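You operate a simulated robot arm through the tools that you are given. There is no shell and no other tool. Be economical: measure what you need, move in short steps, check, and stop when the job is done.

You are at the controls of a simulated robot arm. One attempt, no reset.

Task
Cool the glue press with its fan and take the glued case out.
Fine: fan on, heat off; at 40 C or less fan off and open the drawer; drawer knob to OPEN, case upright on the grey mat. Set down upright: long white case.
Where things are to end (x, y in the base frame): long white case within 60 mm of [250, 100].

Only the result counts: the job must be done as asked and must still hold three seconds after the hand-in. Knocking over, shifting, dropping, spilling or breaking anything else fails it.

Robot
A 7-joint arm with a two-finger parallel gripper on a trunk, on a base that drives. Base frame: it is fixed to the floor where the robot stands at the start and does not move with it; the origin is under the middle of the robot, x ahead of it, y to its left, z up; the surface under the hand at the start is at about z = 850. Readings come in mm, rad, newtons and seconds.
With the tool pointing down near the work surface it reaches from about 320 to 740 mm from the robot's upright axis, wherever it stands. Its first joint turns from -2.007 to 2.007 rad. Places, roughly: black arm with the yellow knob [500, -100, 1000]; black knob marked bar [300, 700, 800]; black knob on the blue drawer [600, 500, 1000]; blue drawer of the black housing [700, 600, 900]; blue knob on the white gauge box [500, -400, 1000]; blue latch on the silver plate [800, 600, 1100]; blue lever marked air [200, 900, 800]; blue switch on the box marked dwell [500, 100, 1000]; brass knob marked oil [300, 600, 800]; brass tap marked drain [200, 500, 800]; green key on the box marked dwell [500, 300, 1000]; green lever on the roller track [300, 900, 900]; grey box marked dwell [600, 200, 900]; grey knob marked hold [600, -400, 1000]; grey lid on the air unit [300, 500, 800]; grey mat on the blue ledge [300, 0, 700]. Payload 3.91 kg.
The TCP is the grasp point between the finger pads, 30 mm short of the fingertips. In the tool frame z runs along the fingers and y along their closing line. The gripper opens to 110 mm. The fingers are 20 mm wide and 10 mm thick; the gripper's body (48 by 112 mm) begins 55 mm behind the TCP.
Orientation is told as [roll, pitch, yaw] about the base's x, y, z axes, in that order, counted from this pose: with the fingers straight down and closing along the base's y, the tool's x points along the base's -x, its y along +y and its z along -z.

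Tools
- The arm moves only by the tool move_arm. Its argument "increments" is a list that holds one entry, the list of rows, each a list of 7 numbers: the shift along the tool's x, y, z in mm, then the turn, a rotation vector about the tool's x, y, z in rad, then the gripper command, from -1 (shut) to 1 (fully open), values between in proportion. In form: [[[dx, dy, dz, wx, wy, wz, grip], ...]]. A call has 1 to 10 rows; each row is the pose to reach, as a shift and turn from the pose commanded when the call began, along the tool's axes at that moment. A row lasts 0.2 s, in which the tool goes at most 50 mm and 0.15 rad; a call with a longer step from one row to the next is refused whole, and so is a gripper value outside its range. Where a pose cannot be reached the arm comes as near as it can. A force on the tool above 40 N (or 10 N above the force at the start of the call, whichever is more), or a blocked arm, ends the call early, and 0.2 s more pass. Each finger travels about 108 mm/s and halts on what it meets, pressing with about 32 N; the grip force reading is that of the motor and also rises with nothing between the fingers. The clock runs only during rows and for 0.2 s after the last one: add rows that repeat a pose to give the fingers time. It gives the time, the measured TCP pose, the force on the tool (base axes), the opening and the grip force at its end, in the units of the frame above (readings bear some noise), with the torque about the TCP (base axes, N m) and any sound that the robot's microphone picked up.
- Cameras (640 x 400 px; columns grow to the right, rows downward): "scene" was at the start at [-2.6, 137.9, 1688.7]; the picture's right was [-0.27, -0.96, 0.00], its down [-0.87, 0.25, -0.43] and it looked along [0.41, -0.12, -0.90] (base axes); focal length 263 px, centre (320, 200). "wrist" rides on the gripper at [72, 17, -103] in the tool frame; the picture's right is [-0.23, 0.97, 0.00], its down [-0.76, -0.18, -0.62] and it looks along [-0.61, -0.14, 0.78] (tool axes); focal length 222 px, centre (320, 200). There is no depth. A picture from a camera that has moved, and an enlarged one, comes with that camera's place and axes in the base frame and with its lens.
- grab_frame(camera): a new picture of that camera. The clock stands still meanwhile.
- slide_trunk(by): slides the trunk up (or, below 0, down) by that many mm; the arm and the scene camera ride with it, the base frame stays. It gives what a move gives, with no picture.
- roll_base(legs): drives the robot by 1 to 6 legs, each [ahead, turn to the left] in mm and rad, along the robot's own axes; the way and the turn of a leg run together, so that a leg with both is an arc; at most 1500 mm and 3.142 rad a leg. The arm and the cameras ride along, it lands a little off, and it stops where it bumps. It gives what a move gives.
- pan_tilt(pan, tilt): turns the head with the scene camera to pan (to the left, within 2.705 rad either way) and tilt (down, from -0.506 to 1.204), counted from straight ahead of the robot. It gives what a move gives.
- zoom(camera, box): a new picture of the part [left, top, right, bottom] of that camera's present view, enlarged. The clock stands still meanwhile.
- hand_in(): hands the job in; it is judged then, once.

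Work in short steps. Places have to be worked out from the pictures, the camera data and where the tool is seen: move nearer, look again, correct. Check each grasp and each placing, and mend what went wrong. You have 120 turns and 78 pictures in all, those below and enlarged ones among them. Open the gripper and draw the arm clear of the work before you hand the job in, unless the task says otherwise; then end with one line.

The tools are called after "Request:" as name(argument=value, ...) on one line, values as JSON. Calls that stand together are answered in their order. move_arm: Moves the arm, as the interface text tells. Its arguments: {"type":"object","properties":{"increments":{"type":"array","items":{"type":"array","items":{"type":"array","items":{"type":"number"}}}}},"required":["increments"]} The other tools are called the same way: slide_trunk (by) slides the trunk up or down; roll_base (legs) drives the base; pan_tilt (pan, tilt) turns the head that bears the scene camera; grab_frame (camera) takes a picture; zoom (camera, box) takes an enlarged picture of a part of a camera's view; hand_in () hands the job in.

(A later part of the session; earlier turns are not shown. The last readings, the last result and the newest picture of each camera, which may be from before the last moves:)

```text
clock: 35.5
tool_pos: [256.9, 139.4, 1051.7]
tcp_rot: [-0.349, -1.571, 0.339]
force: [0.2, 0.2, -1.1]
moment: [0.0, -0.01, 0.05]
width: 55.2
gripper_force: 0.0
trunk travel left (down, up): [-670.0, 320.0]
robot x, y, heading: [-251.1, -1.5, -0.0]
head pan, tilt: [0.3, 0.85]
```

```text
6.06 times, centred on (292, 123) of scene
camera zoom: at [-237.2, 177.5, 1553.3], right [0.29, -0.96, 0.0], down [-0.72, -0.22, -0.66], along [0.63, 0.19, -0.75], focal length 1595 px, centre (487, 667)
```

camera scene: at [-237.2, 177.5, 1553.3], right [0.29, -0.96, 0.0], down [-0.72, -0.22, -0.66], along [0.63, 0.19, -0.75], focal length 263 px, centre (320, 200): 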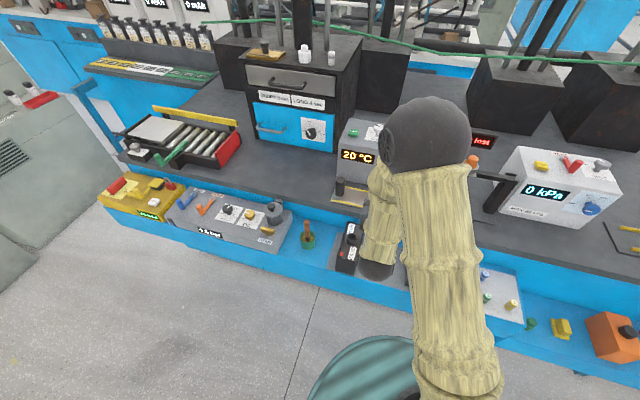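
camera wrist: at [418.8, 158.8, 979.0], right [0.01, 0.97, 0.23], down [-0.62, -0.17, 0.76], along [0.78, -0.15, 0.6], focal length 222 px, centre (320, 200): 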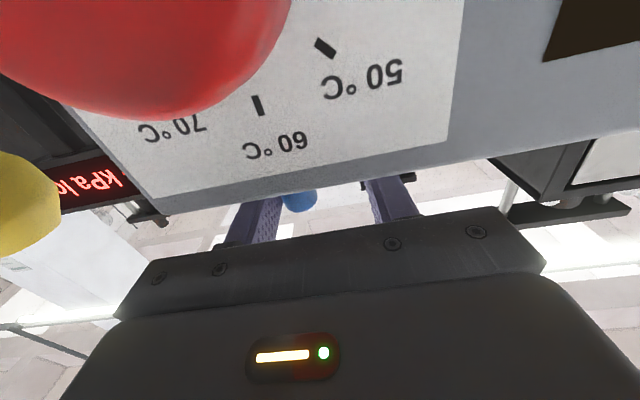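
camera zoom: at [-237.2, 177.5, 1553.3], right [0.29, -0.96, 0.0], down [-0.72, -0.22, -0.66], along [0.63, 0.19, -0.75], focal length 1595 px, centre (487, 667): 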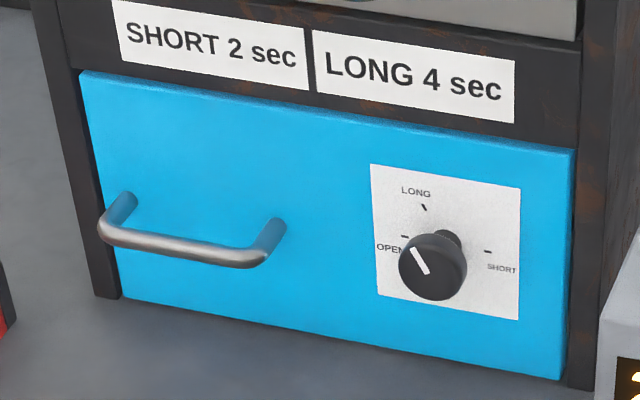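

The drawer knob points at LONG and OPEN is about 57° counter-clockwise. It sits near (590,470,945), and the handle bar runs y≈583–708 at z≈930, x≈585. I'll drive the robot 400 mm to the left.

Request:
roll_base(legs=[[0, 1.571], [400, 0], [0, -1.571]])

Request:
slide_trunk(by=-107)

Request:
grab_frame(camera="wrist")

Request:
grab_frame(camera="scene")

```text
clock: 49.4
tool_pos: [267.1, 540.6, 1051.2]
tcp_rot: [-0.343, -1.57, 0.328]
force: [0.7, -0.8, 0.5]
moment: [-0.01, -0.02, -0.04]
width: 54.9
gripper_force: 0.2
trunk travel left (down, up): [-670.0, 320.0]
robot x, y, heading: [-239.1, 401.2, -0.015]
head pan, tilt: [0.3, 0.85]
```

```text
clock: 50.8
tool_pos: [265.3, 541.4, 943.5]
tcp_rot: [-0.335, -1.57, 0.319]
force: [0.1, 0.5, 0.1]
moment: [0.01, 0.01, -0.04]
width: 55.0
gripper_force: 0.0
trunk travel left (down, up): [-563.0, 427.0]
robot x, y, heading: [-239.9, 401.2, -0.006]
head pan, tilt: [0.3, 0.85]
```

```text
40 pictures are left
camera wrist: at [163.4, 560.5, 872.4], right [0.02, 0.97, 0.23], down [-0.62, -0.17, 0.76], along [0.78, -0.15, 0.61], focal length 222 px, centre (320, 200)
```

wrist: 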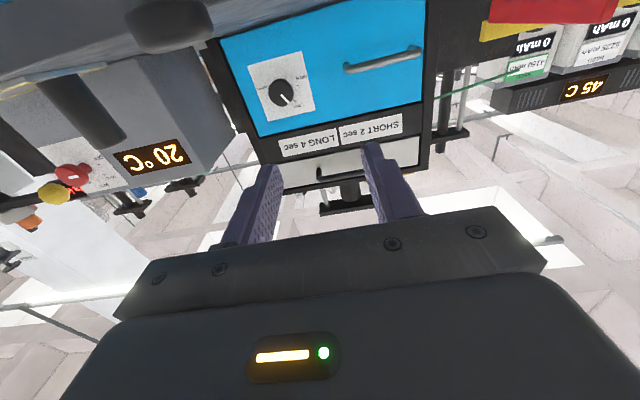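

```text
39 pictures are left
camera scene: at [-226.3, 581.4, 1446.4], right [0.29, -0.96, 0.0], down [-0.72, -0.22, -0.66], along [0.63, 0.19, -0.75], focal length 263 px, centre (320, 200)
```

scene: 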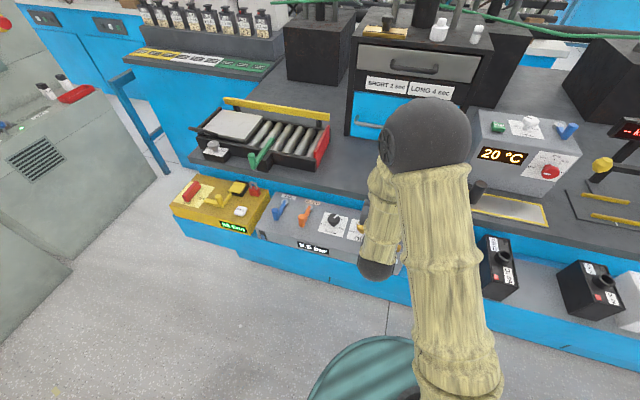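

The drawer knob is confirmed near (590,468,950). I'm checking the fan crank and the drawer knob pointer in close-up.

Request:
zoom(camera="scene", box=[470, 90, 590, 190])

Request:
zoom(camera="wrist", box=[210, 0, 450, 180])

```text
4.00 times, centred on (530, 140) of scene
camera zoom: at [-226.3, 581.4, 1446.4], right [0.29, -0.96, 0.0], down [-0.72, -0.22, -0.66], along [0.63, 0.19, -0.75], focal length 1052 px, centre (-520, 440)
```

zoom: 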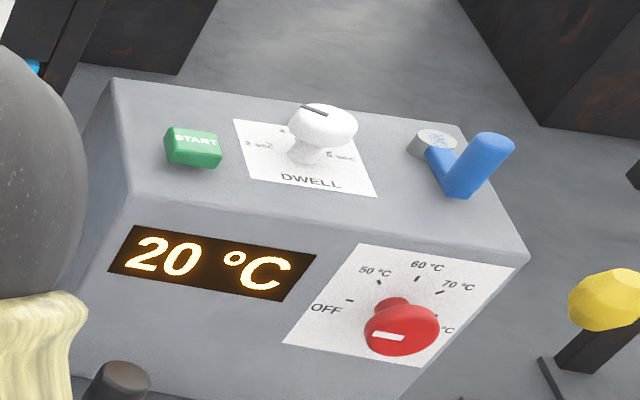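

```text
2.22 times, centred on (330, 90) of wrist
camera zoom: at [163.4, 560.5, 872.4], right [0.02, 0.97, 0.23], down [-0.62, -0.17, 0.76], along [0.78, -0.15, 0.61], focal length 494 px, centre (298, 444)
```

zoom: 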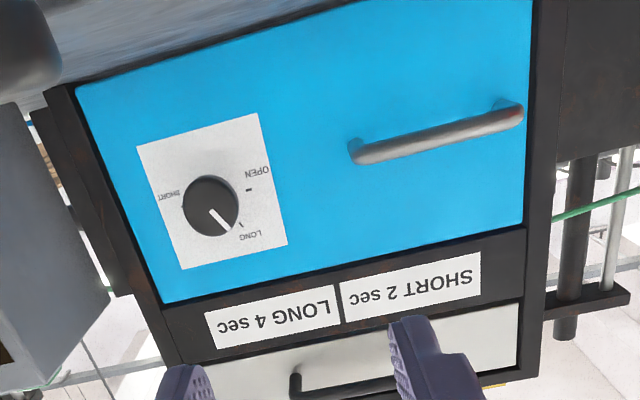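

The crank is back at its original position (fan off), and the drawer knob points at LONG, about 60° from OPEN. I'll rotate the hand so the wrist camera clears the table, line up on y=468, then drive forward.

Request:
move_arm(increments=[[[-1, -15, 0, 0, 0, -0.15, 0.1], [-2, -30, 0, 0, 0, -0.3, 0.1], [-4, -45, 0, 0, 0, -0.45, 0.1], [-4, -60, 0, 0, 0, -0.6, 0.1], [-4, -73, 0, 0, 0, -0.6, 0.1]]])

Request:
roll_base(legs=[[190, 0]])

Request:
grab_frame(camera="wrist")

```text
clock: 52.0
tool_pos: [293.6, 479.9, 944.6]
tcp_rot: [-1.565, -0.969, 1.551]
force: [0.0, -0.2, 0.1]
moment: [0.0, 0.01, 0.02]
width: 60.4
gripper_force: 0.0
out of reach, approached as far as the arm can: row 1, 2, 3, 4, 5
trunk travel left (down, up): [-563.0, 427.0]
robot x, y, heading: [-243.2, 407.3, -0.009]
head pan, tilt: [0.3, 0.85]
```

```text
clock: 53.5
tool_pos: [453.1, 476.0, 943.7]
tcp_rot: [-1.555, -0.968, 1.542]
force: [-1.5, 0.2, 3.6]
moment: [-0.02, 0.55, -0.07]
width: 60.5
gripper_force: 0.1
trunk travel left (down, up): [-563.0, 427.0]
robot x, y, heading: [-77.1, 400.6, -0.013]
head pan, tilt: [0.3, 0.85]
stopped in leg 1: the force on the tool passed its limit at 86 N (the readings are from after the stop); the commanded pose is now the measured one
```

```text
36 pictures are left
camera wrist: at [348.6, 452.5, 875.5], right [0.01, 0.93, -0.36], down [-0.61, 0.3, 0.73], along [0.79, 0.21, 0.57], focal length 222 px, centre (320, 200)
```

wrist: 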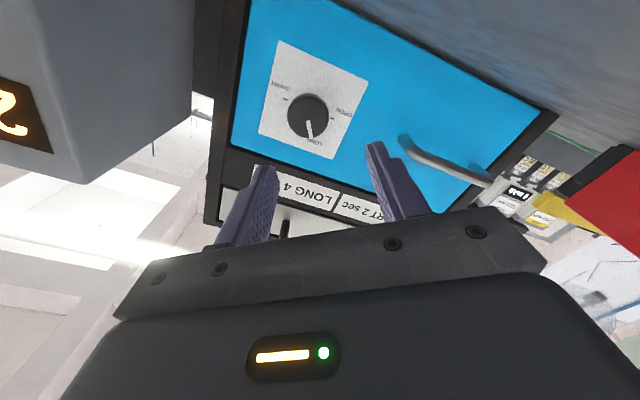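

Something was bumped at 86 N, most likely the hand's underside on the table edge. I'll raise the trunk a little right away and look around.

Request:
slide_trunk(by=25)

Request:
grab_frame(camera="scene")

```text
clock: 54.3
tool_pos: [453.5, 476.5, 968.0]
tcp_rot: [-1.555, -0.968, 1.538]
force: [-0.6, -0.2, -0.4]
moment: [-0.04, -0.02, 0.0]
width: 60.5
gripper_force: 0.1
trunk travel left (down, up): [-588.0, 402.0]
robot x, y, heading: [-77.6, 402.2, -0.013]
head pan, tilt: [0.3, 0.85]
```

```text
35 pictures are left
camera scene: at [-63.6, 580.0, 1471.3], right [0.29, -0.96, 0.0], down [-0.72, -0.21, -0.66], along [0.63, 0.19, -0.75], focal length 263 px, centre (320, 200)
```

scene: 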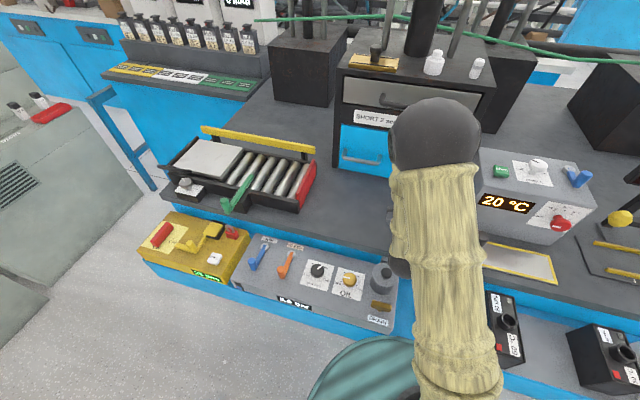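

Nothing looks displaced; the underside probably touched the table edge. I'll roll the hand further so the camera moves to the side and nothing hangs low, then lower to z≈949.

Request:
move_arm(increments=[[[2, -3, 10, 0, 0, -0.14, 0.1], [4, -6, 20, 0, 0, -0.28, 0.1], [6, -9, 30, 0, 0, -0.42, 0.1], [6, -9, 40, 0, 0, -0.55, 0.1], [6, -9, 40, 0, 0, -0.55, 0.1]]])

Request:
slide_trunk(by=-19)

Request:
grab_frame(camera="wrist")

```text
clock: 55.5
tool_pos: [492.2, 465.5, 967.6]
tcp_rot: [-1.561, -0.418, 1.55]
force: [-0.6, -0.3, 0.1]
moment: [-0.03, 0.02, -0.01]
width: 60.4
gripper_force: 0.0
trunk travel left (down, up): [-588.0, 402.0]
robot x, y, heading: [-77.6, 399.0, -0.015]
head pan, tilt: [0.3, 0.85]
```

```text
clock: 56.1
tool_pos: [493.4, 466.2, 948.0]
tcp_rot: [-1.562, -0.419, 1.549]
force: [-0.5, 0.0, -0.5]
moment: [-0.01, 0.03, 0.01]
width: 60.6
gripper_force: 0.1
trunk travel left (down, up): [-569.0, 421.0]
robot x, y, heading: [-76.5, 403.6, -0.015]
head pan, tilt: [0.3, 0.85]
```

```text
34 pictures are left
camera wrist: at [387.6, 409.0, 904.5], right [0.0, 0.6, -0.8], down [-0.61, 0.63, 0.48], along [0.79, 0.48, 0.37], focal length 222 px, centre (320, 200)
```

wrist: 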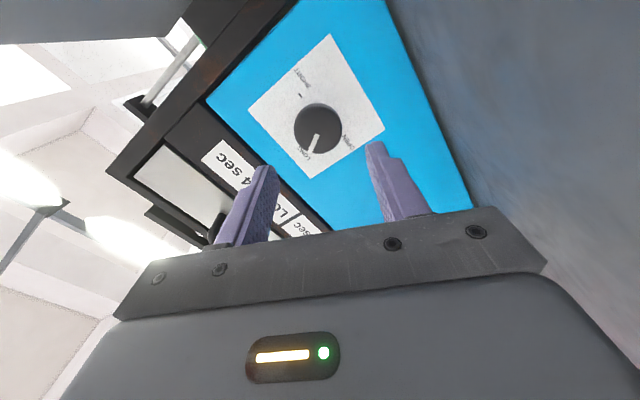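

The knob is centred in line with the fingers at (590,464,949). I'll advance 85 mm onto it.

Request:
move_arm(increments=[[[0, 0, 30, 0, 0, 0, 0.1], [0, 0, 60, 0, 0, 0, 0.1], [0, 0, 84, 0, 0, 0, 0.1], [0, 0, 84, 0, 0, 0, 0.1]]])

Request:
grab_frame(camera="wrist")

```text
clock: 57.1
tool_pos: [575.7, 465.1, 947.7]
tcp_rot: [-1.562, -0.418, 1.547]
force: [0.6, -0.1, -1.0]
moment: [-0.01, -0.01, -0.01]
width: 60.4
gripper_force: 0.0
trunk travel left (down, up): [-569.0, 421.0]
robot x, y, heading: [-79.8, 402.2, -0.013]
head pan, tilt: [0.3, 0.85]
```

```text
33 pictures are left
camera wrist: at [471.0, 407.6, 904.0], right [0.0, 0.6, -0.8], down [-0.61, 0.63, 0.48], along [0.79, 0.48, 0.37], focal length 222 px, centre (320, 200)
```

wrist: 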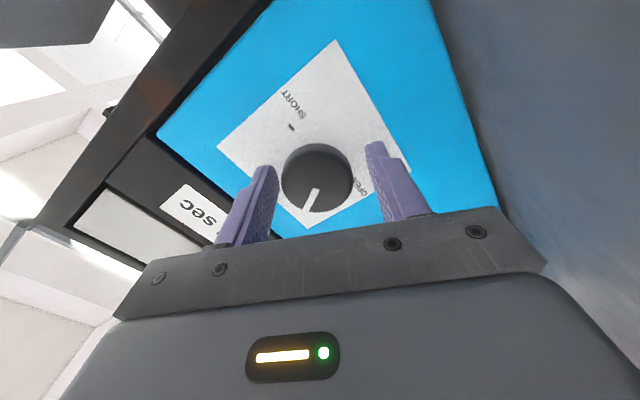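

The knob is between the fingers. I'll grip it and turn 60° counter-clockwise.

Request:
move_arm(increments=[[[0, 0, 2, 0, 0, 0, -1], [0, 0, 2, 0, 0, 0, -1], [0, 0, 2, 0, 0, -0.15, -1], [0, 0, 2, 0, 0, -0.3, -1], [0, 0, 2, 0, 0, -0.45, -1], [0, 0, 2, 0, 0, -0.6, -1], [0, 0, 2, 0, 0, -0.75, -1], [0, 0, 2, 0, 0, -0.9, -1], [0, 0, 2, 0, 0, -1.04, -1]]])

Request:
grab_frame(camera="wrist")

```text
clock: 59.1
tool_pos: [575.8, 463.3, 950.3]
tcp_rot: [-1.566, 0.623, 1.555]
force: [-5.7, -1.5, 18.7]
moment: [0.0, -1.04, -0.91]
width: 43.5
gripper_force: 44.7
trunk travel left (down, up): [-569.0, 421.0]
robot x, y, heading: [-77.4, 401.2, -0.009]
head pan, tilt: [0.3, 0.85]
```

```text
32 pictures are left
camera wrist: at [472.1, 397.5, 979.6], right [-0.01, -0.38, -0.92], down [-0.61, 0.73, -0.3], along [0.79, 0.56, -0.24], focal length 222 px, centre (320, 200)
```

wrist: 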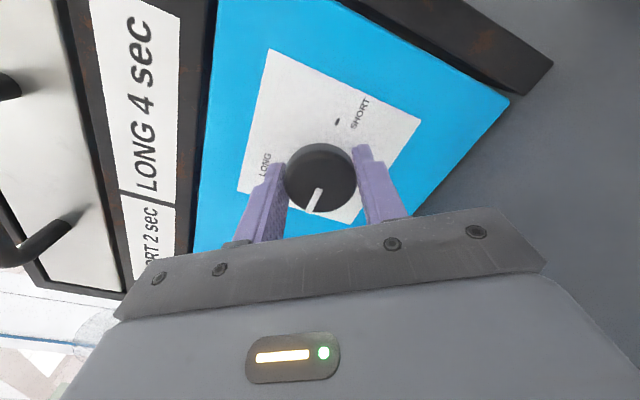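

The knob turned with the hand. I'll release, back off and roll part way back so the fingers close vertically for the handle, then check the pointer.

Request:
move_arm(increments=[[[0, 0, 0, 0, 0, 0, -0.3], [0, 0, 0, 0, 0, 0, 0.1], [0, 0, -40, 0, 0, 0, 0.1], [0, 0, -75, 0, 0, 0.15, 0.1], [0, 0, -75, 0, 0, 0.3, 0.1], [0, 0, -75, 0, 0, 0.45, 0.1], [0, 0, -75, 0, 0, 0.6, 0.1], [0, 0, -75, 0, 0, 0.62, 0.1]]])

Request:
grab_frame(camera="wrist")

```text
clock: 60.9
tool_pos: [503.4, 465.3, 947.5]
tcp_rot: [-1.562, 0.0, 1.55]
force: [1.0, 0.3, -0.6]
moment: [0.02, 0.01, -0.05]
width: 60.8
gripper_force: 0.0
trunk travel left (down, up): [-569.0, 421.0]
robot x, y, heading: [-81.9, 401.5, -0.012]
head pan, tilt: [0.3, 0.85]
```

```text
31 pictures are left
camera wrist: at [398.6, 395.7, 932.2], right [0.0, 0.23, -0.97], down [-0.61, 0.77, 0.18], along [0.79, 0.59, 0.13], focal length 222 px, centre (320, 200)
```

wrist: 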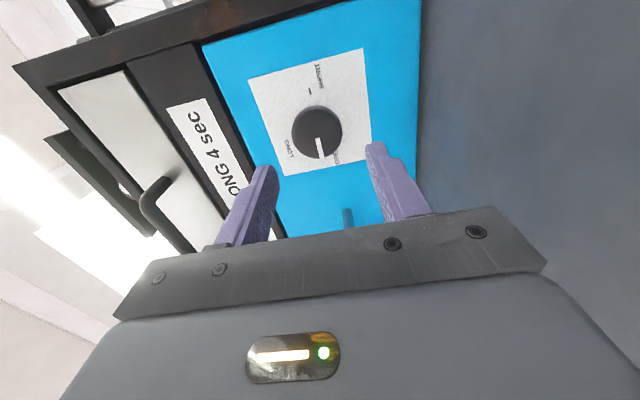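

Request:
zoom(camera="wrist", box=[240, 40, 400, 190])

```text
2.67 times, centred on (320, 115) of wrist
camera zoom: at [398.6, 395.7, 932.2], right [0.0, 0.23, -0.97], down [-0.61, 0.77, 0.18], along [0.79, 0.59, 0.13], focal length 592 px, centre (320, 427)
```

zoom: 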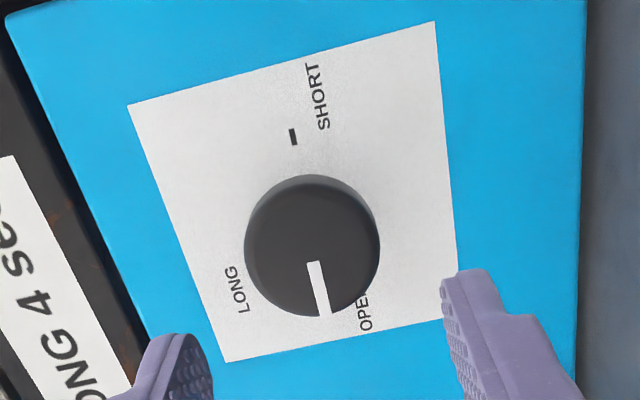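

The pointer is on OPEN. The handle bar works out at about (567,639,942), so I'll shift the hand 174 mm left, level with the bar's middle, staying in front of it.

Request:
move_arm(increments=[[[-30, 1, -25, 0, 0, 0, 0.1], [-65, 2, -30, 0, 0, 0, 0.1], [-100, 3, -30, 0, 0, 0, 0.1], [-140, 4, -30, 0, 0, 0, 0.1], [-174, 5, -30, 0, 0, 0, 0.1], [-174, 5, -30, 0, 0, 0, 0.1]]])

Request:
grab_frame(camera="wrist")

```text
clock: 62.3
tool_pos: [476.1, 638.4, 944.0]
tcp_rot: [-1.563, 0.002, 1.552]
force: [-0.2, 0.3, 0.6]
moment: [-0.01, 0.01, 0.01]
width: 60.6
gripper_force: 0.0
trunk travel left (down, up): [-569.0, 421.0]
robot x, y, heading: [-77.5, 397.6, -0.008]
head pan, tilt: [0.3, 0.85]
```

```text
29 pictures are left
camera wrist: at [371.8, 568.5, 928.7], right [0.0, 0.23, -0.97], down [-0.61, 0.77, 0.18], along [0.79, 0.59, 0.13], focal length 222 px, centre (320, 200)
```

wrist: 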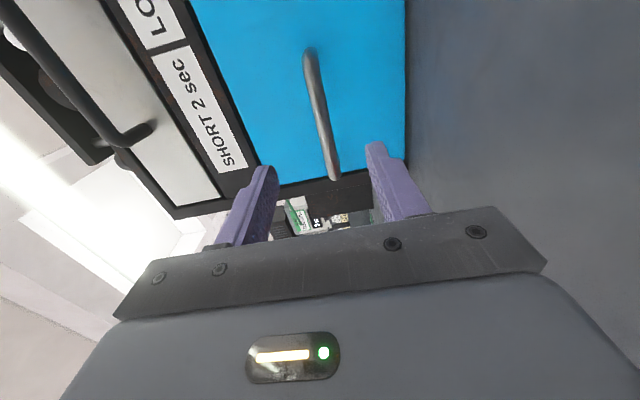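

The bar spans y≈581–692 at z≈940. I'll advance onto it with the fingers above and below.

Request:
move_arm(increments=[[[2, 4, 30, 0, 0, 0, 0.1], [2, 4, 60, 0, 0, 0, 0.1], [2, 4, 90, 0, 0, 0, 0.1], [2, 4, 90, 0, 0, 0, 0.1]]])

Request:
grab_frame(camera="wrist")

```text
clock: 63.3
tool_pos: [567.6, 634.7, 938.8]
tcp_rot: [-1.561, 0.003, 1.553]
force: [0.1, 0.1, -0.4]
moment: [0.02, 0.01, 0.04]
width: 60.7
gripper_force: 0.0
trunk travel left (down, up): [-569.0, 421.0]
robot x, y, heading: [-79.2, 402.7, -0.008]
head pan, tilt: [0.3, 0.85]
```

```text
28 pictures are left
camera wrist: at [462.3, 565.7, 923.7], right [0.0, 0.23, -0.97], down [-0.61, 0.77, 0.18], along [0.79, 0.59, 0.13], focal length 222 px, centre (320, 200)
```

wrist: 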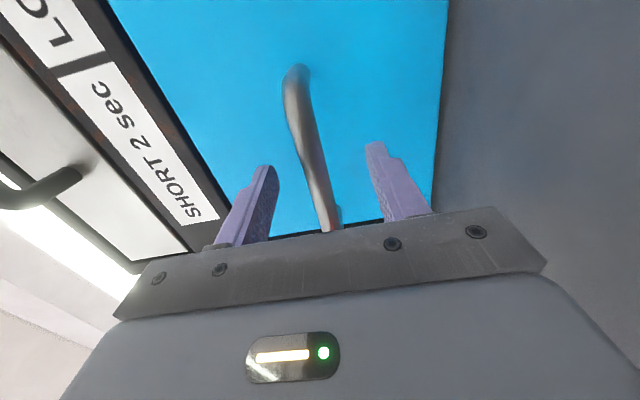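

The bar passes between the pads. I'll close and check the grip.

Request:
move_arm(increments=[[[0, 0, 2, 0, 0, 0, -0.5], [0, 0, 2, 0, 0, 0, -1], [0, 0, 2, 0, 0, 0, -1], [0, 0, 2, 0, 0, 0, -1]]])

```text
clock: 64.3
tool_pos: [568.6, 634.4, 940.0]
tcp_rot: [-1.563, 0.0, 1.551]
force: [1.5, 0.7, 5.3]
moment: [0.03, -0.02, -0.12]
width: 13.6
gripper_force: 44.5
trunk travel left (down, up): [-569.0, 421.0]
robot x, y, heading: [-79.9, 402.0, -0.011]
head pan, tilt: [0.3, 0.85]
```

The bar is held at 13.6 mm. I'll pull the drawer by driving the base backwards.

Request:
roll_base(legs=[[-150, 0]])

Request:
grab_frame(camera="scene")

```text
clock: 65.8
tool_pos: [417.8, 636.1, 940.3]
tcp_rot: [-1.561, 0.001, 1.551]
force: [0.6, -8.1, 7.5]
moment: [-0.11, -0.03, -0.12]
width: 13.8
gripper_force: 45.0
trunk travel left (down, up): [-569.0, 421.0]
robot x, y, heading: [-228.8, 408.1, -0.006]
head pan, tilt: [0.3, 0.85]
```

```text
27 pictures are left
camera scene: at [-215.2, 580.2, 1452.5], right [0.29, -0.96, 0.0], down [-0.72, -0.21, -0.66], along [0.63, 0.19, -0.75], focal length 263 px, centre (320, 200)
```

scene: 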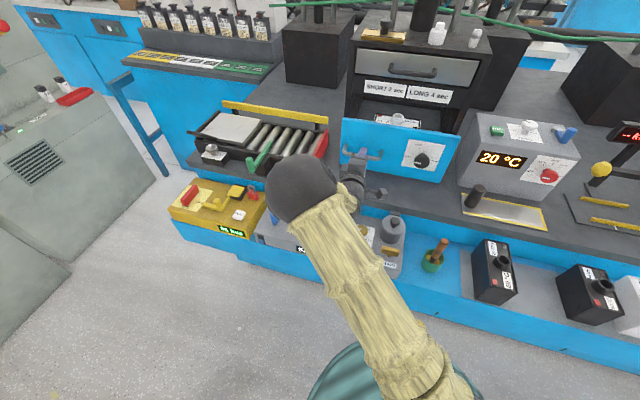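

The drawer is opening cleanly and something white shows inside. I'll pull it further.

Request:
roll_base(legs=[[-70, 0]])

Request:
zoom(camera="scene", box=[320, 60, 500, 200])

```text
clock: 66.9
tool_pos: [345.6, 635.6, 939.9]
tcp_rot: [-1.562, -0.001, 1.549]
force: [-0.8, -8.6, 4.0]
moment: [-0.11, 0.01, -0.56]
width: 13.7
gripper_force: 45.2
trunk travel left (down, up): [-569.0, 421.0]
robot x, y, heading: [-304.4, 403.7, -0.011]
head pan, tilt: [0.3, 0.85]
```

```text
2.86 times, centred on (410, 130) of scene
camera zoom: at [-286.6, 580.7, 1452.5], right [0.29, -0.96, 0.0], down [-0.72, -0.22, -0.66], along [0.63, 0.19, -0.75], focal length 752 px, centre (63, 400)
```

zoom: 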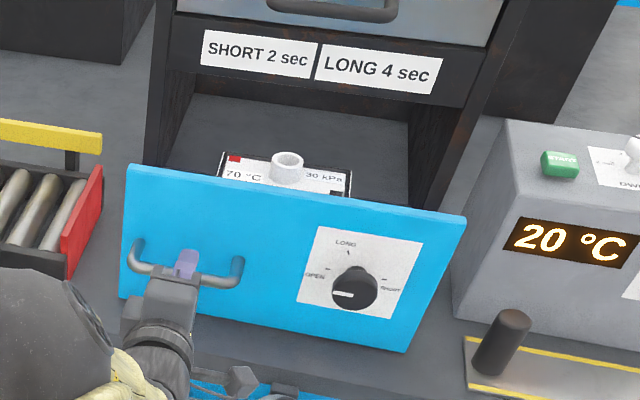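

The drawer is out about 220 mm and a white case with a spout stands behind its front. I'll release the handle, back off and raise the arm.

Request:
move_arm(increments=[[[0, 0, 0, 0, 0, 0, -0.5], [0, 0, 0, 0, 0, 0, 0.2], [0, 0, 0, 0, 0, 0, 0.2]]])

Request:
roll_base(legs=[[-120, 0]])

Request:
slide_trunk(by=350)

Request:
grab_frame(camera="scene")

```text
clock: 67.7
tool_pos: [346.2, 637.6, 940.3]
tcp_rot: [-1.561, -0.001, 1.549]
force: [0.2, 0.3, 0.3]
moment: [0.03, 0.0, -0.01]
width: 66.0
gripper_force: 0.2
trunk travel left (down, up): [-569.0, 421.0]
robot x, y, heading: [-299.7, 403.3, -0.005]
head pan, tilt: [0.3, 0.85]
```

```text
clock: 69.0
tool_pos: [228.7, 637.7, 939.5]
tcp_rot: [-1.561, 0.001, 1.549]
force: [-0.4, 0.2, 0.2]
moment: [-0.06, 0.04, -0.02]
width: 65.8
gripper_force: 0.1
trunk travel left (down, up): [-569.0, 421.0]
robot x, y, heading: [-416.7, 407.5, -0.01]
head pan, tilt: [0.3, 0.85]
```

```text
clock: 72.5
tool_pos: [229.1, 637.0, 1288.2]
tcp_rot: [-1.561, -0.001, 1.548]
force: [0.2, -0.2, -0.6]
moment: [-0.01, 0.0, -0.01]
width: 65.9
gripper_force: 0.1
trunk travel left (down, up): [-919.0, 71.0]
robot x, y, heading: [-418.2, 409.8, -0.011]
head pan, tilt: [0.3, 0.85]
```

```text
25 pictures are left
camera scene: at [-403.9, 583.3, 1802.3], right [0.29, -0.96, 0.0], down [-0.72, -0.22, -0.66], along [0.63, 0.19, -0.75], focal length 263 px, centre (320, 200)
```

scene: 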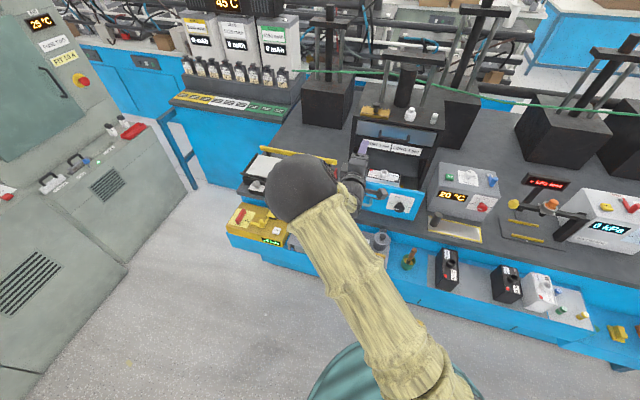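

The case stays in place. Now I'll roll the hand back level, then pitch it down.

Request:
move_arm(increments=[[[0, 0, 0, 0, 0, 0.15, 0.2], [0, 0, 0, 0, 0, 0.3, 0.2], [0, 0, 0, 0, 0, 0.45, 0.2], [0, 0, 0, 0, 0, 0.6, 0.2], [0, 0, 0, 0, 0, 0.75, 0.2], [0, 0, 0, 0, 0, 0.9, 0.2], [0, 0, 0, 0, 0, 1.05, 0.2], [0, 0, 0, 0, 0, 1.2, 0.2], [0, 0, 0, 0, 0, 1.35, 0.2], [0, 0, 0, 0, 0, 1.5, 0.2]]])

Request:
move_arm(increments=[[[0, 0, 0, 0, 0.15, 0, 0.2], [0, 0, 0, 0, 0.3, 0, 0.2], [0, 0, 0, 0, 0.45, 0, 0.2], [0, 0, 0, 0, 0.6, 0, 0.2], [0, 0, 0, 0, 0.75, 0, 0.2], [0, 0, 0, 0, 0.9, 0, 0.2], [0, 0, 0, 0, 1.05, 0, 0.2], [0, 0, 0, 0, 1.2, 0, 0.2], [0, 0, 0, 0, 1.35, 0, 0.2], [0, 0, 0, 0, 1.5, 0, 0.2]]])

```text
clock: 74.7
tool_pos: [229.0, 636.8, 1291.5]
tcp_rot: [-1.448, -1.5, 1.426]
force: [0.4, 0.1, -0.2]
moment: [0.02, -0.01, 0.01]
width: 66.0
gripper_force: 0.1
trunk travel left (down, up): [-919.0, 71.0]
robot x, y, heading: [-417.3, 406.6, -0.008]
head pan, tilt: [0.3, 0.85]
```

```text
clock: 76.8
tool_pos: [229.8, 637.0, 1288.4]
tcp_rot: [-0.072, -0.059, -0.017]
force: [0.7, 0.4, 0.3]
moment: [0.0, 0.0, -0.01]
width: 65.9
gripper_force: 0.0
trunk travel left (down, up): [-919.0, 71.0]
robot x, y, heading: [-420.0, 405.4, -0.01]
head pan, tilt: [0.3, 0.85]
```

Almost vertical. I'll trim the tilt and drive 170 mm ahead so the wrist camera can look into the drawer.

Request:
move_arm(increments=[[[0, 0, 0, -0.072, 0.059, -0.017, 0.6], [0, 0, 0, -0.072, 0.059, -0.017, 1]]])

Request:
roll_base(legs=[[170, 0]])

Request:
grab_frame(camera="wrist")

Request:
grab_frame(camera="scene")

```text
clock: 77.5
tool_pos: [229.0, 638.3, 1288.8]
tcp_rot: [-0.002, -0.002, -0.002]
force: [-0.5, 0.8, 1.2]
moment: [-0.02, -0.01, 0.03]
width: 110.3
gripper_force: 0.0
trunk travel left (down, up): [-919.0, 71.0]
robot x, y, heading: [-418.8, 404.0, -0.009]
head pan, tilt: [0.3, 0.85]
```

```text
clock: 79.1
tool_pos: [401.9, 635.4, 1289.3]
tcp_rot: [0.0, -0.003, 0.0]
force: [0.2, 0.2, 0.3]
moment: [-0.01, 0.01, 0.04]
width: 109.8
gripper_force: 0.1
trunk travel left (down, up): [-919.0, 71.0]
robot x, y, heading: [-248.1, 406.9, -0.01]
head pan, tilt: [0.3, 0.85]
```

```text
24 pictures are left
camera wrist: at [328.5, 653.3, 1392.1], right [0.23, 0.97, 0.0], down [0.76, -0.18, 0.62], along [0.61, -0.14, -0.78], focal length 222 px, centre (320, 200)
```

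wrist: 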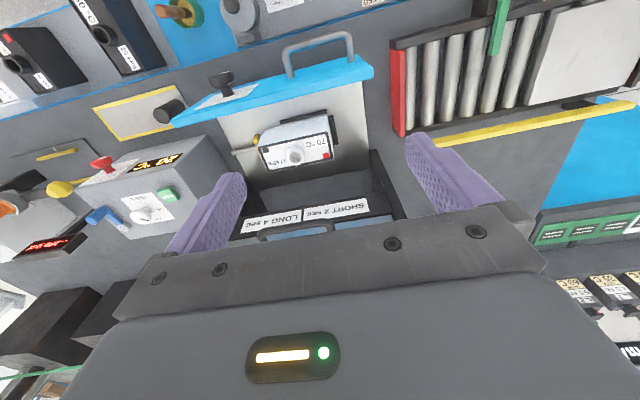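

```text
23 pictures are left
camera scene: at [-231.3, 581.4, 1802.3], right [0.29, -0.96, 0.0], down [-0.72, -0.22, -0.66], along [0.63, 0.19, -0.75], focal length 263 px, centre (320, 200)
```

scene: 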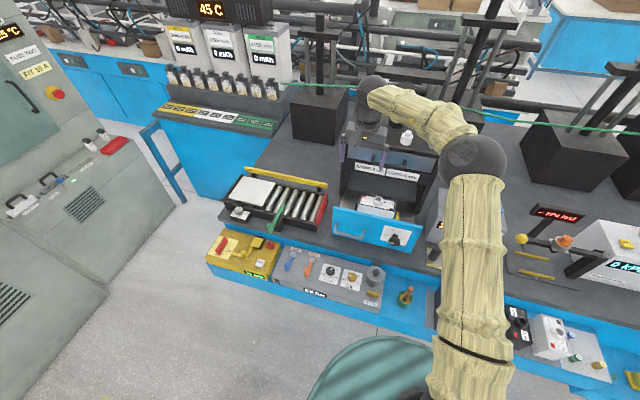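

The case is visible in the open tray, so I'm zooming on it with both cameras.

Request:
zoom(camera="wrist", box=[200, 80, 400, 200])

Request:
zoom(camera="scene", box=[325, 150, 445, 250])

```text
3.20 times, centred on (300, 140) of wrist
camera zoom: at [328.5, 653.3, 1392.1], right [0.23, 0.97, 0.0], down [0.76, -0.18, 0.62], along [0.61, -0.14, -0.78], focal length 711 px, centre (384, 392)
```

zoom: 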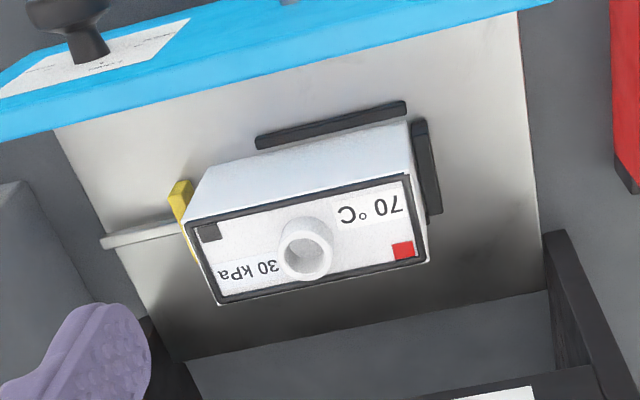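

```text
4.00 times, centred on (385, 200) of scene
camera zoom: at [-231.3, 581.4, 1802.3], right [0.29, -0.96, 0.0], down [-0.72, -0.22, -0.66], along [0.63, 0.19, -0.75], focal length 1052 px, centre (60, 200)
```

zoom: 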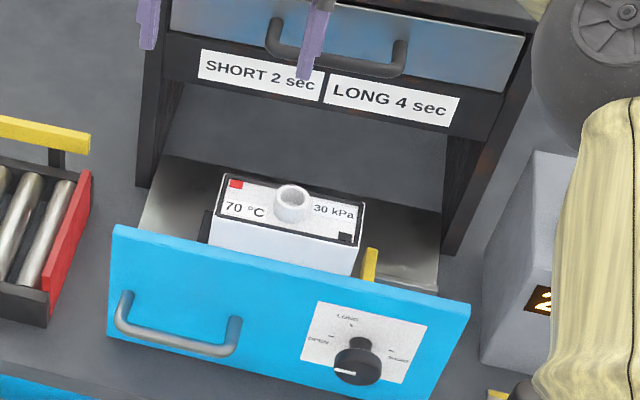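

The case top is at z≈970, spanning x 494–557 and y 485–630 with a spout in the middle. I'll grip it across x, so I'm yawing the hand 90° and moving to y≈558.

Request:
move_arm(increments=[[[0, -8, 0, 0, 0, -0.15, 1], [0, -16, 0, 0, 0, -0.3, 1], [0, -24, 0, 0, 0, -0.45, 1], [0, -32, 0, 0, 0, -0.6, 1], [0, -40, 0, 0, 0, -0.75, 1], [0, -50, 0, 0, 0, -0.9, 1], [0, -60, 0, 0, 0, -1.05, 1], [0, -70, 0, 0, 0, -1.2, 1], [0, -77, 0, 0, 0, -1.35, 1], [0, -77, 0, 0, 0, -1.5, 1]]])

Request:
roll_base(legs=[[125, 0]])

Request:
slide_trunk(by=-170)

Request:
grab_frame(camera="wrist")

```text
clock: 81.3
tool_pos: [321.3, 616.9, 1223.5]
tcp_rot: [-0.108, -0.075, 1.151]
force: [0.4, 2.7, -0.4]
moment: [-0.23, 0.01, -0.04]
width: 110.2
gripper_force: 0.0
out of reach, approached as far as the arm can: row 6, 7, 8, 9, 10
trunk travel left (down, up): [-919.0, 71.0]
robot x, y, heading: [-243.4, 403.6, -0.017]
head pan, tilt: [0.3, 0.85]
```

```text
clock: 82.6
tool_pos: [445.9, 605.3, 1222.6]
tcp_rot: [-0.102, -0.082, 1.15]
force: [0.6, 0.9, -0.1]
moment: [0.01, 0.0, 0.0]
width: 109.9
gripper_force: 0.1
trunk travel left (down, up): [-919.0, 71.0]
robot x, y, heading: [-123.2, 403.3, -0.011]
head pan, tilt: [0.3, 0.85]
```

```text
clock: 84.4
tool_pos: [446.4, 606.1, 1064.0]
tcp_rot: [-0.106, -0.097, 1.151]
force: [-0.9, -4.6, 15.5]
moment: [0.06, 0.84, 0.39]
width: 108.8
gripper_force: 0.0
trunk travel left (down, up): [-752.0, 238.0]
robot x, y, heading: [-121.7, 405.3, -0.006]
head pan, tilt: [0.3, 0.85]
stopped: the force on the tool passed its limit at 49 N (the readings are from after the stop); the commanded pose is now the measured one
```

```text
20 pictures are left
camera wrist: at [387.5, 543.3, 1158.1], right [-0.79, 0.61, -0.08], down [0.39, 0.59, 0.71], along [0.48, 0.53, -0.7], focal length 222 px, centre (320, 200)
```

wrist: 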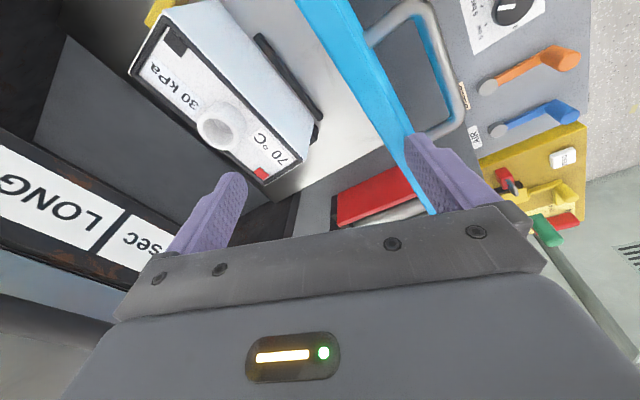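

The arm fell short and a fingertip pressed on the drawer front's top edge. I'll raise straight back up and check.

Request:
slide_trunk(by=180)

Request:
zoom(camera="scene", box=[200, 150, 480, 330])

```text
clock: 86.4
tool_pos: [446.7, 606.5, 1242.6]
tcp_rot: [-0.105, -0.095, 1.148]
force: [-0.2, -0.1, -0.3]
moment: [0.02, 0.02, 0.01]
width: 110.1
gripper_force: 0.0
trunk travel left (down, up): [-932.0, 58.0]
robot x, y, heading: [-128.3, 403.8, -0.006]
head pan, tilt: [0.3, 0.85]
```

```text
2.22 times, centred on (340, 240) of scene
camera zoom: at [-108.0, 580.3, 1815.0], right [0.29, -0.96, 0.0], down [-0.72, -0.22, -0.66], along [0.63, 0.19, -0.75], focal length 585 px, centre (276, 111)
```

zoom: 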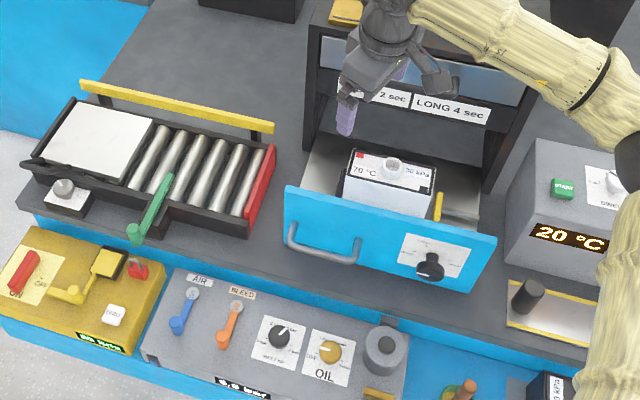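

The drawer and case are undisturbed. I'll move over the case in smaller steps, removing the tilt and finishing the yaw.

Request:
move_arm(increments=[[[3, -23, 0, -0.02, 0.03, 0, 1], [6, -46, 0, -0.04, 0.06, 0, 1], [9, -69, 0, -0.06, 0.09, 0, 1], [11.5, -92, 0, -0.083, 0.115, -0.1, 1], [11.5, -92, 0, -0.083, 0.115, -0.22, 1], [11.5, -92, 0, -0.083, 0.115, -0.34, 1], [11.5, -92, 0, -0.083, 0.115, -0.42, 1]]])

```text
clock: 88.0
tool_pos: [455.6, 600.2, 1243.6]
tcp_rot: [-0.094, -0.08, 1.146]
force: [-0.1, 0.7, -0.4]
moment: [0.02, 0.0, -0.01]
width: 110.2
gripper_force: 0.0
out of reach, approached as far as the arm can: row 1, 2, 3, 4, 5, 6, 7
trunk travel left (down, up): [-932.0, 58.0]
robot x, y, heading: [-123.6, 403.9, -0.003]
head pan, tilt: [0.3, 0.85]
```

The joint limit blocks yaw in this direction. The grip is symmetric, so I'll unwind and use −90° instead.

Request:
move_arm(increments=[[[0, 0, 0, -0.015, 0, 0.14, 1], [0, 0, 0, -0.03, 0, 0.28, 1], [0, 0, 0, -0.045, 0.01, 0.42, 1], [0, 0, 0, -0.06, 0.01, 0.56, 1], [0, 0, 0, -0.075, 0.01, 0.7, 1], [0, 0, 0, -0.09, 0.02, 0.84, 1], [0, 0, 0, -0.105, 0.02, 0.98, 1], [0, 0, 0, -0.12, 0.02, 1.12, 1], [0, 0, 0, -0.12, 0.02, 1.146, 1]]])

```text
clock: 90.0
tool_pos: [451.7, 601.7, 1245.9]
tcp_rot: [0.118, -0.042, -0.002]
force: [-0.4, 0.1, -0.2]
moment: [0.0, 0.01, 0.0]
width: 109.6
gripper_force: 0.0
trunk travel left (down, up): [-932.0, 58.0]
robot x, y, heading: [-124.9, 406.9, -0.014]
head pan, tilt: [0.3, 0.85]
```

Yaw is back to 0. I'll level it and then turn to −90°.

Request:
move_arm(increments=[[[0, 0, 0, 0.118, 0.042, 0, 1], [0, 0, 0, 0.118, 0.042, 0, 1]]])

Request:
move_arm(increments=[[[0, 0, 0, 0, 0, 0.15, 1], [0, 0, 0, 0, 0, 0.3, 1], [0, 0, 0, 0, 0, 0.45, 1], [0, 0, 0, 0, 0, 0.6, 1], [0, 0, 0, 0, 0, 0.75, 1], [0, 0, 0, 0, 0, 0.9, 1], [0, 0, 0, 0, 0, 1.05, 1], [0, 0, 0, 0, 0, 1.2, 1], [0, 0, 0, 0, 0, 1.35, 1], [0, 0, 0, 0, 0, 1.5, 1]]])

```text
clock: 90.6
tool_pos: [452.6, 599.7, 1247.4]
tcp_rot: [0.003, 0.0, 0.001]
force: [-0.4, -0.5, -0.2]
moment: [0.02, 0.02, -0.03]
width: 110.0
gripper_force: 0.0
trunk travel left (down, up): [-932.0, 58.0]
robot x, y, heading: [-124.1, 402.8, -0.01]
head pan, tilt: [0.3, 0.85]
```

```text
clock: 92.8
tool_pos: [451.9, 600.5, 1246.8]
tcp_rot: [0.0, 0.004, -1.502]
force: [-0.4, 0.1, -0.5]
moment: [-0.02, -0.02, 0.0]
width: 110.1
gripper_force: 0.0
trunk travel left (down, up): [-932.0, 58.0]
robot x, y, heading: [-123.3, 404.3, -0.009]
head pan, tilt: [0.3, 0.85]
```

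−90° works. I'll shift over the case centre (525,558) and lower to a viewing height.

Request:
move_arm(increments=[[[-24, 35, 0, 0, 0, 0.07, 1], [-47, 70, 0, 0, 0, 0.07, 1], [-47, 70, 40, 0, 0, 0.07, 1], [-47, 70, 85, 0, 0, 0.07, 1], [-47, 70, 130, 0, 0, 0.07, 1]]])

Request:
grab_frame(camera="wrist")

```text
clock: 94.0
tool_pos: [526.6, 559.2, 1115.7]
tcp_rot: [-0.003, 0.001, -1.567]
force: [0.1, -0.1, -0.2]
moment: [0.0, 0.04, 0.01]
width: 110.0
gripper_force: 0.1
trunk travel left (down, up): [-932.0, 58.0]
robot x, y, heading: [-122.6, 403.6, -0.015]
head pan, tilt: [0.3, 0.85]
```

```text
18 pictures are left
camera wrist: at [543.7, 633.0, 1219.7], right [0.97, -0.22, 0.0], down [-0.17, -0.76, 0.62], along [-0.14, -0.61, -0.78], focal length 222 px, centre (320, 200)
```

wrist: 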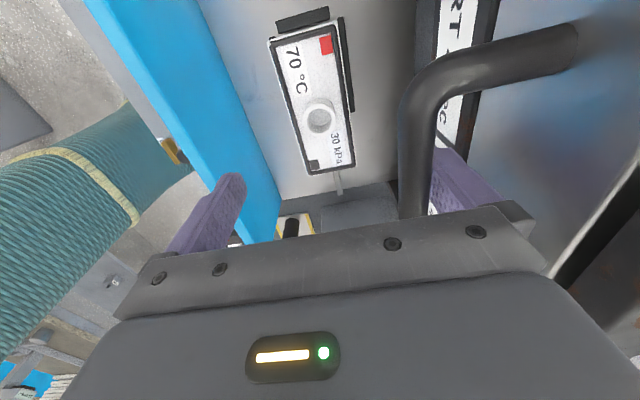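

The upper drawer's handle bar at x≈569, z≈1150 would foul the gripper body if I went lower here. I'll go back up, close the fingers, and hook them behind the drawer front to pull it out further.

Request:
move_arm(increments=[[[0, 0, -45, 0, 0, 0, 1], [0, 0, -90, 0, 0, 0, 1], [0, 0, -125, 0, 0, 0, 0], [20, -40, -125, 0, 0, 0, -1], [41, -80, -125, 0, 0, 0, -1], [41, -80, -80, 0, 0, 0, -1], [41, -80, -35, 0, 0, 0, -1], [41, -80, 10, 0, 0, 0, -1]]])

Request:
grab_frame(camera="wrist")

```text
clock: 95.8
tool_pos: [445.9, 600.5, 1106.5]
tcp_rot: [-0.001, 0.001, -1.566]
force: [0.5, -0.2, 0.3]
moment: [-0.02, 0.01, -0.02]
width: 0.0
gripper_force: 31.9
trunk travel left (down, up): [-932.0, 58.0]
robot x, y, heading: [-126.1, 405.4, -0.008]
head pan, tilt: [0.3, 0.85]
```

```text
17 pictures are left
camera wrist: at [462.1, 672.9, 1209.6], right [0.97, -0.22, 0.0], down [-0.17, -0.76, 0.62], along [-0.14, -0.61, -0.78], focal length 222 px, centre (320, 200)
```

wrist: 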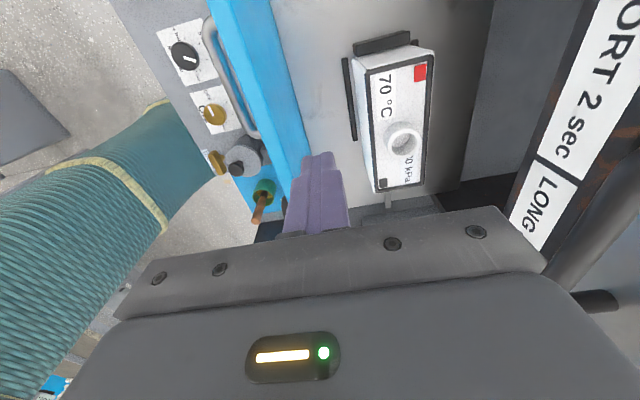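

The inner face of the drawer front is near x=430 and the fingers clear it. I'll lower behind it, then drive back.

Request:
move_arm(increments=[[[0, 6, 30, 0, 0, 0, -1], [0, 6, 65, 0, 0, 0, -1], [0, 6, 91, 0, 0, 0, -1]]])

Request:
roll_base(legs=[[-60, 0]])

Request:
grab_frame(camera="wrist")

```text
clock: 96.6
tool_pos: [451.5, 600.0, 1014.0]
tcp_rot: [-0.002, 0.0, -1.565]
force: [-0.1, 0.0, 0.9]
moment: [-0.02, 0.05, 0.03]
width: 0.0
gripper_force: 32.0
trunk travel left (down, up): [-932.0, 58.0]
robot x, y, heading: [-123.5, 402.6, -0.008]
head pan, tilt: [0.3, 0.85]
```

```text
clock: 97.6
tool_pos: [387.9, 600.2, 1016.3]
tcp_rot: [0.0, 0.0, -1.568]
force: [-0.4, -0.3, -0.3]
moment: [-0.03, -0.04, 0.0]
width: 0.0
gripper_force: 32.2
trunk travel left (down, up): [-932.0, 58.0]
robot x, y, heading: [-185.6, 406.5, -0.01]
head pan, tilt: [0.3, 0.85]
```

```text
16 pictures are left
camera wrist: at [406.1, 674.4, 1119.6], right [0.97, -0.22, 0.0], down [-0.18, -0.76, 0.62], along [-0.14, -0.61, -0.78], focal length 222 px, centre (320, 200)
```

wrist: 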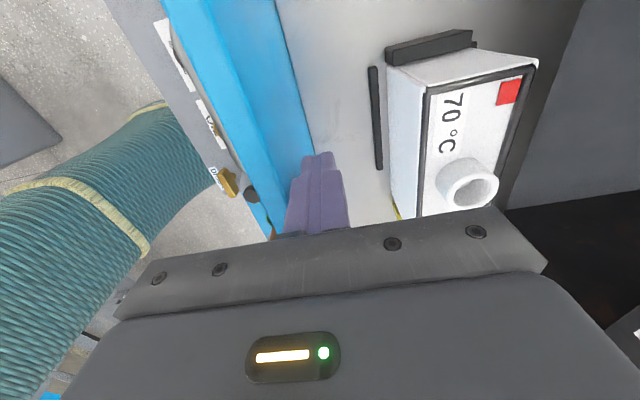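

The drawer came out about 50 mm more with negligible force. I'll pull another 30 mm for clearance.

Request:
roll_base(legs=[[-30, 0]])

Request:
move_arm(increments=[[[0, 10, 0, 0, 0, 0, -1], [0, 10, -45, 0, 0, 0, -1], [0, 10, -90, 0, 0, 0, -1], [0, 10, -135, 0, 0, 0, 0], [0, 10, -140, 0, 0, 0, 1], [0, 10, -140, 0, 0, 0, 1]]])

Request:
grab_frame(camera="wrist")

Request:
zoom(camera="scene", box=[320, 150, 480, 270])

```text
clock: 98.5
tool_pos: [357.2, 601.4, 1017.1]
tcp_rot: [0.002, 0.0, -1.566]
force: [-0.2, -0.6, 0.7]
moment: [-0.01, -0.03, 0.01]
width: 0.1
gripper_force: 31.9
trunk travel left (down, up): [-932.0, 58.0]
robot x, y, heading: [-213.1, 400.9, -0.011]
head pan, tilt: [0.3, 0.85]
```

```text
clock: 99.9
tool_pos: [368.8, 597.3, 1154.9]
tcp_rot: [-0.003, 0.001, -1.568]
force: [0.1, 0.9, -1.1]
moment: [-0.03, 0.02, 0.0]
width: 110.1
gripper_force: 0.1
trunk travel left (down, up): [-932.0, 58.0]
robot x, y, heading: [-217.5, 403.7, -0.012]
head pan, tilt: [0.3, 0.85]
```

```text
15 pictures are left
camera wrist: at [385.8, 671.8, 1258.3], right [0.97, -0.22, 0.0], down [-0.17, -0.76, 0.62], along [-0.14, -0.61, -0.78], focal length 222 px, centre (320, 200)
```

wrist: 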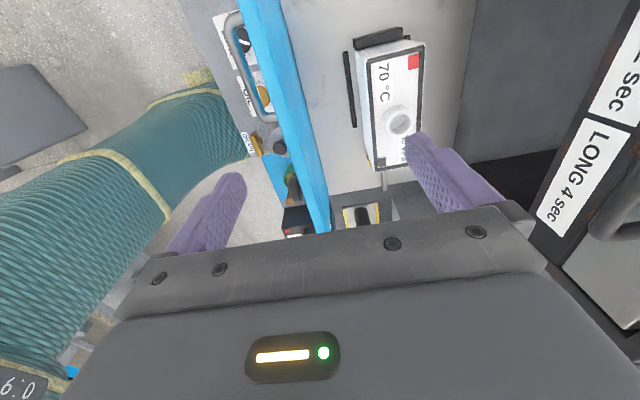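

```text
3.33 times, centred on (400, 210) of scene
camera zoom: at [-199.3, 580.9, 1815.1], right [0.29, -0.96, 0.0], down [-0.72, -0.21, -0.66], along [0.63, 0.19, -0.75], focal length 877 px, centre (53, 167)
```

zoom: 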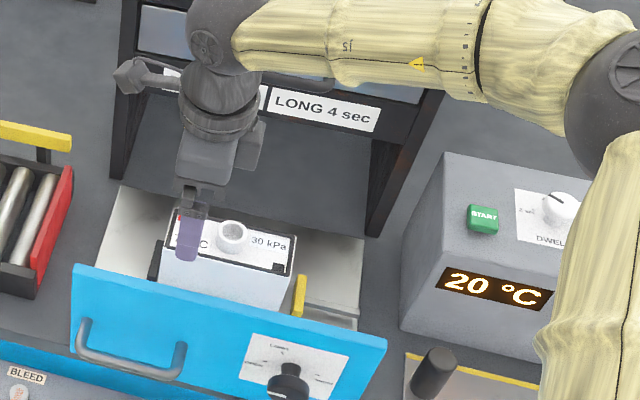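

The case now spans x 429–490 and y 480–627, centre about (459,554), clear of the upper handle. I'll move over it and descend part way.

Request:
move_arm(increments=[[[-20, 45, 0, 0, 0, 0, 1], [-43, 90, 0, 0, 0, 0, 1], [-43, 90, 40, 0, 0, 0, 1], [-43, 90, 80, 0, 0, 0, 1], [-43, 90, 110, 0, 0, 0, 1]]])

Request:
grab_frame(camera="wrist")

```text
refused: row 2 steps farther than a row can; nothing moved
```

```text
13 pictures are left
camera wrist: at [385.8, 671.8, 1258.3], right [0.97, -0.22, 0.0], down [-0.17, -0.76, 0.62], along [-0.14, -0.61, -0.78], focal length 222 px, centre (320, 200)
```

wrist: 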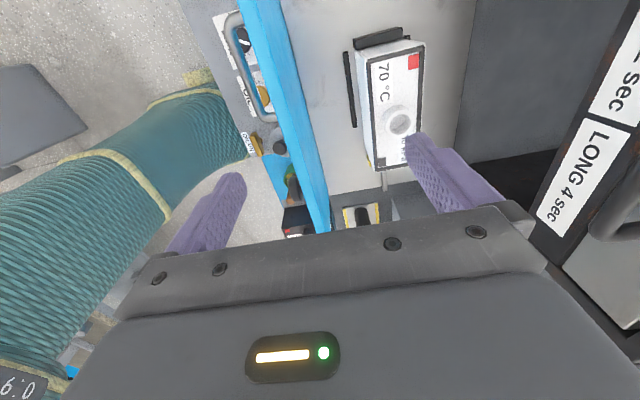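

One row's step was too long. I'm repeating with shorter steps.

Request:
move_arm(increments=[[[-15, 30, 0, 0, 0, 0, 1], [-30, 60, 0, 0, 0, 0, 1], [-43, 90, 0, 0, 0, 0, 1], [-43, 90, 40, 0, 0, 0, 1], [-43, 90, 80, 0, 0, 0, 1], [-43, 90, 115, 0, 0, 0, 1]]])

Request:
grab_frame(camera="wrist")

```text
clock: 101.3
tool_pos: [460.0, 557.9, 1040.7]
tcp_rot: [-0.001, 0.001, -1.567]
force: [-0.1, -0.7, -0.1]
moment: [0.02, -0.01, 0.04]
width: 109.9
gripper_force: 0.1
trunk travel left (down, up): [-932.0, 58.0]
robot x, y, heading: [-213.8, 399.0, -0.011]
head pan, tilt: [0.3, 0.85]
```

```text
12 pictures are left
camera wrist: at [476.3, 631.8, 1143.3], right [0.97, -0.22, 0.0], down [-0.17, -0.76, 0.62], along [-0.14, -0.61, -0.78], focal length 222 px, centre (320, 200)
```

wrist: 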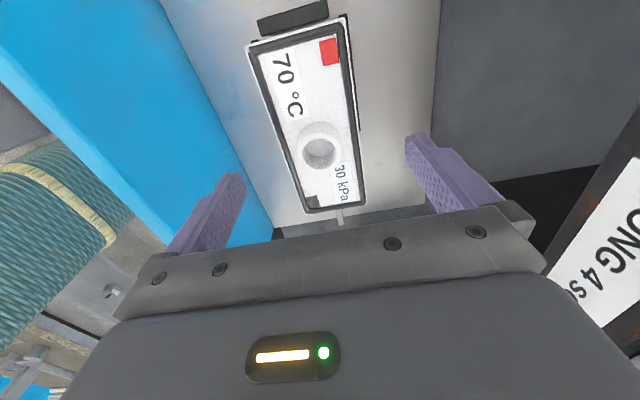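

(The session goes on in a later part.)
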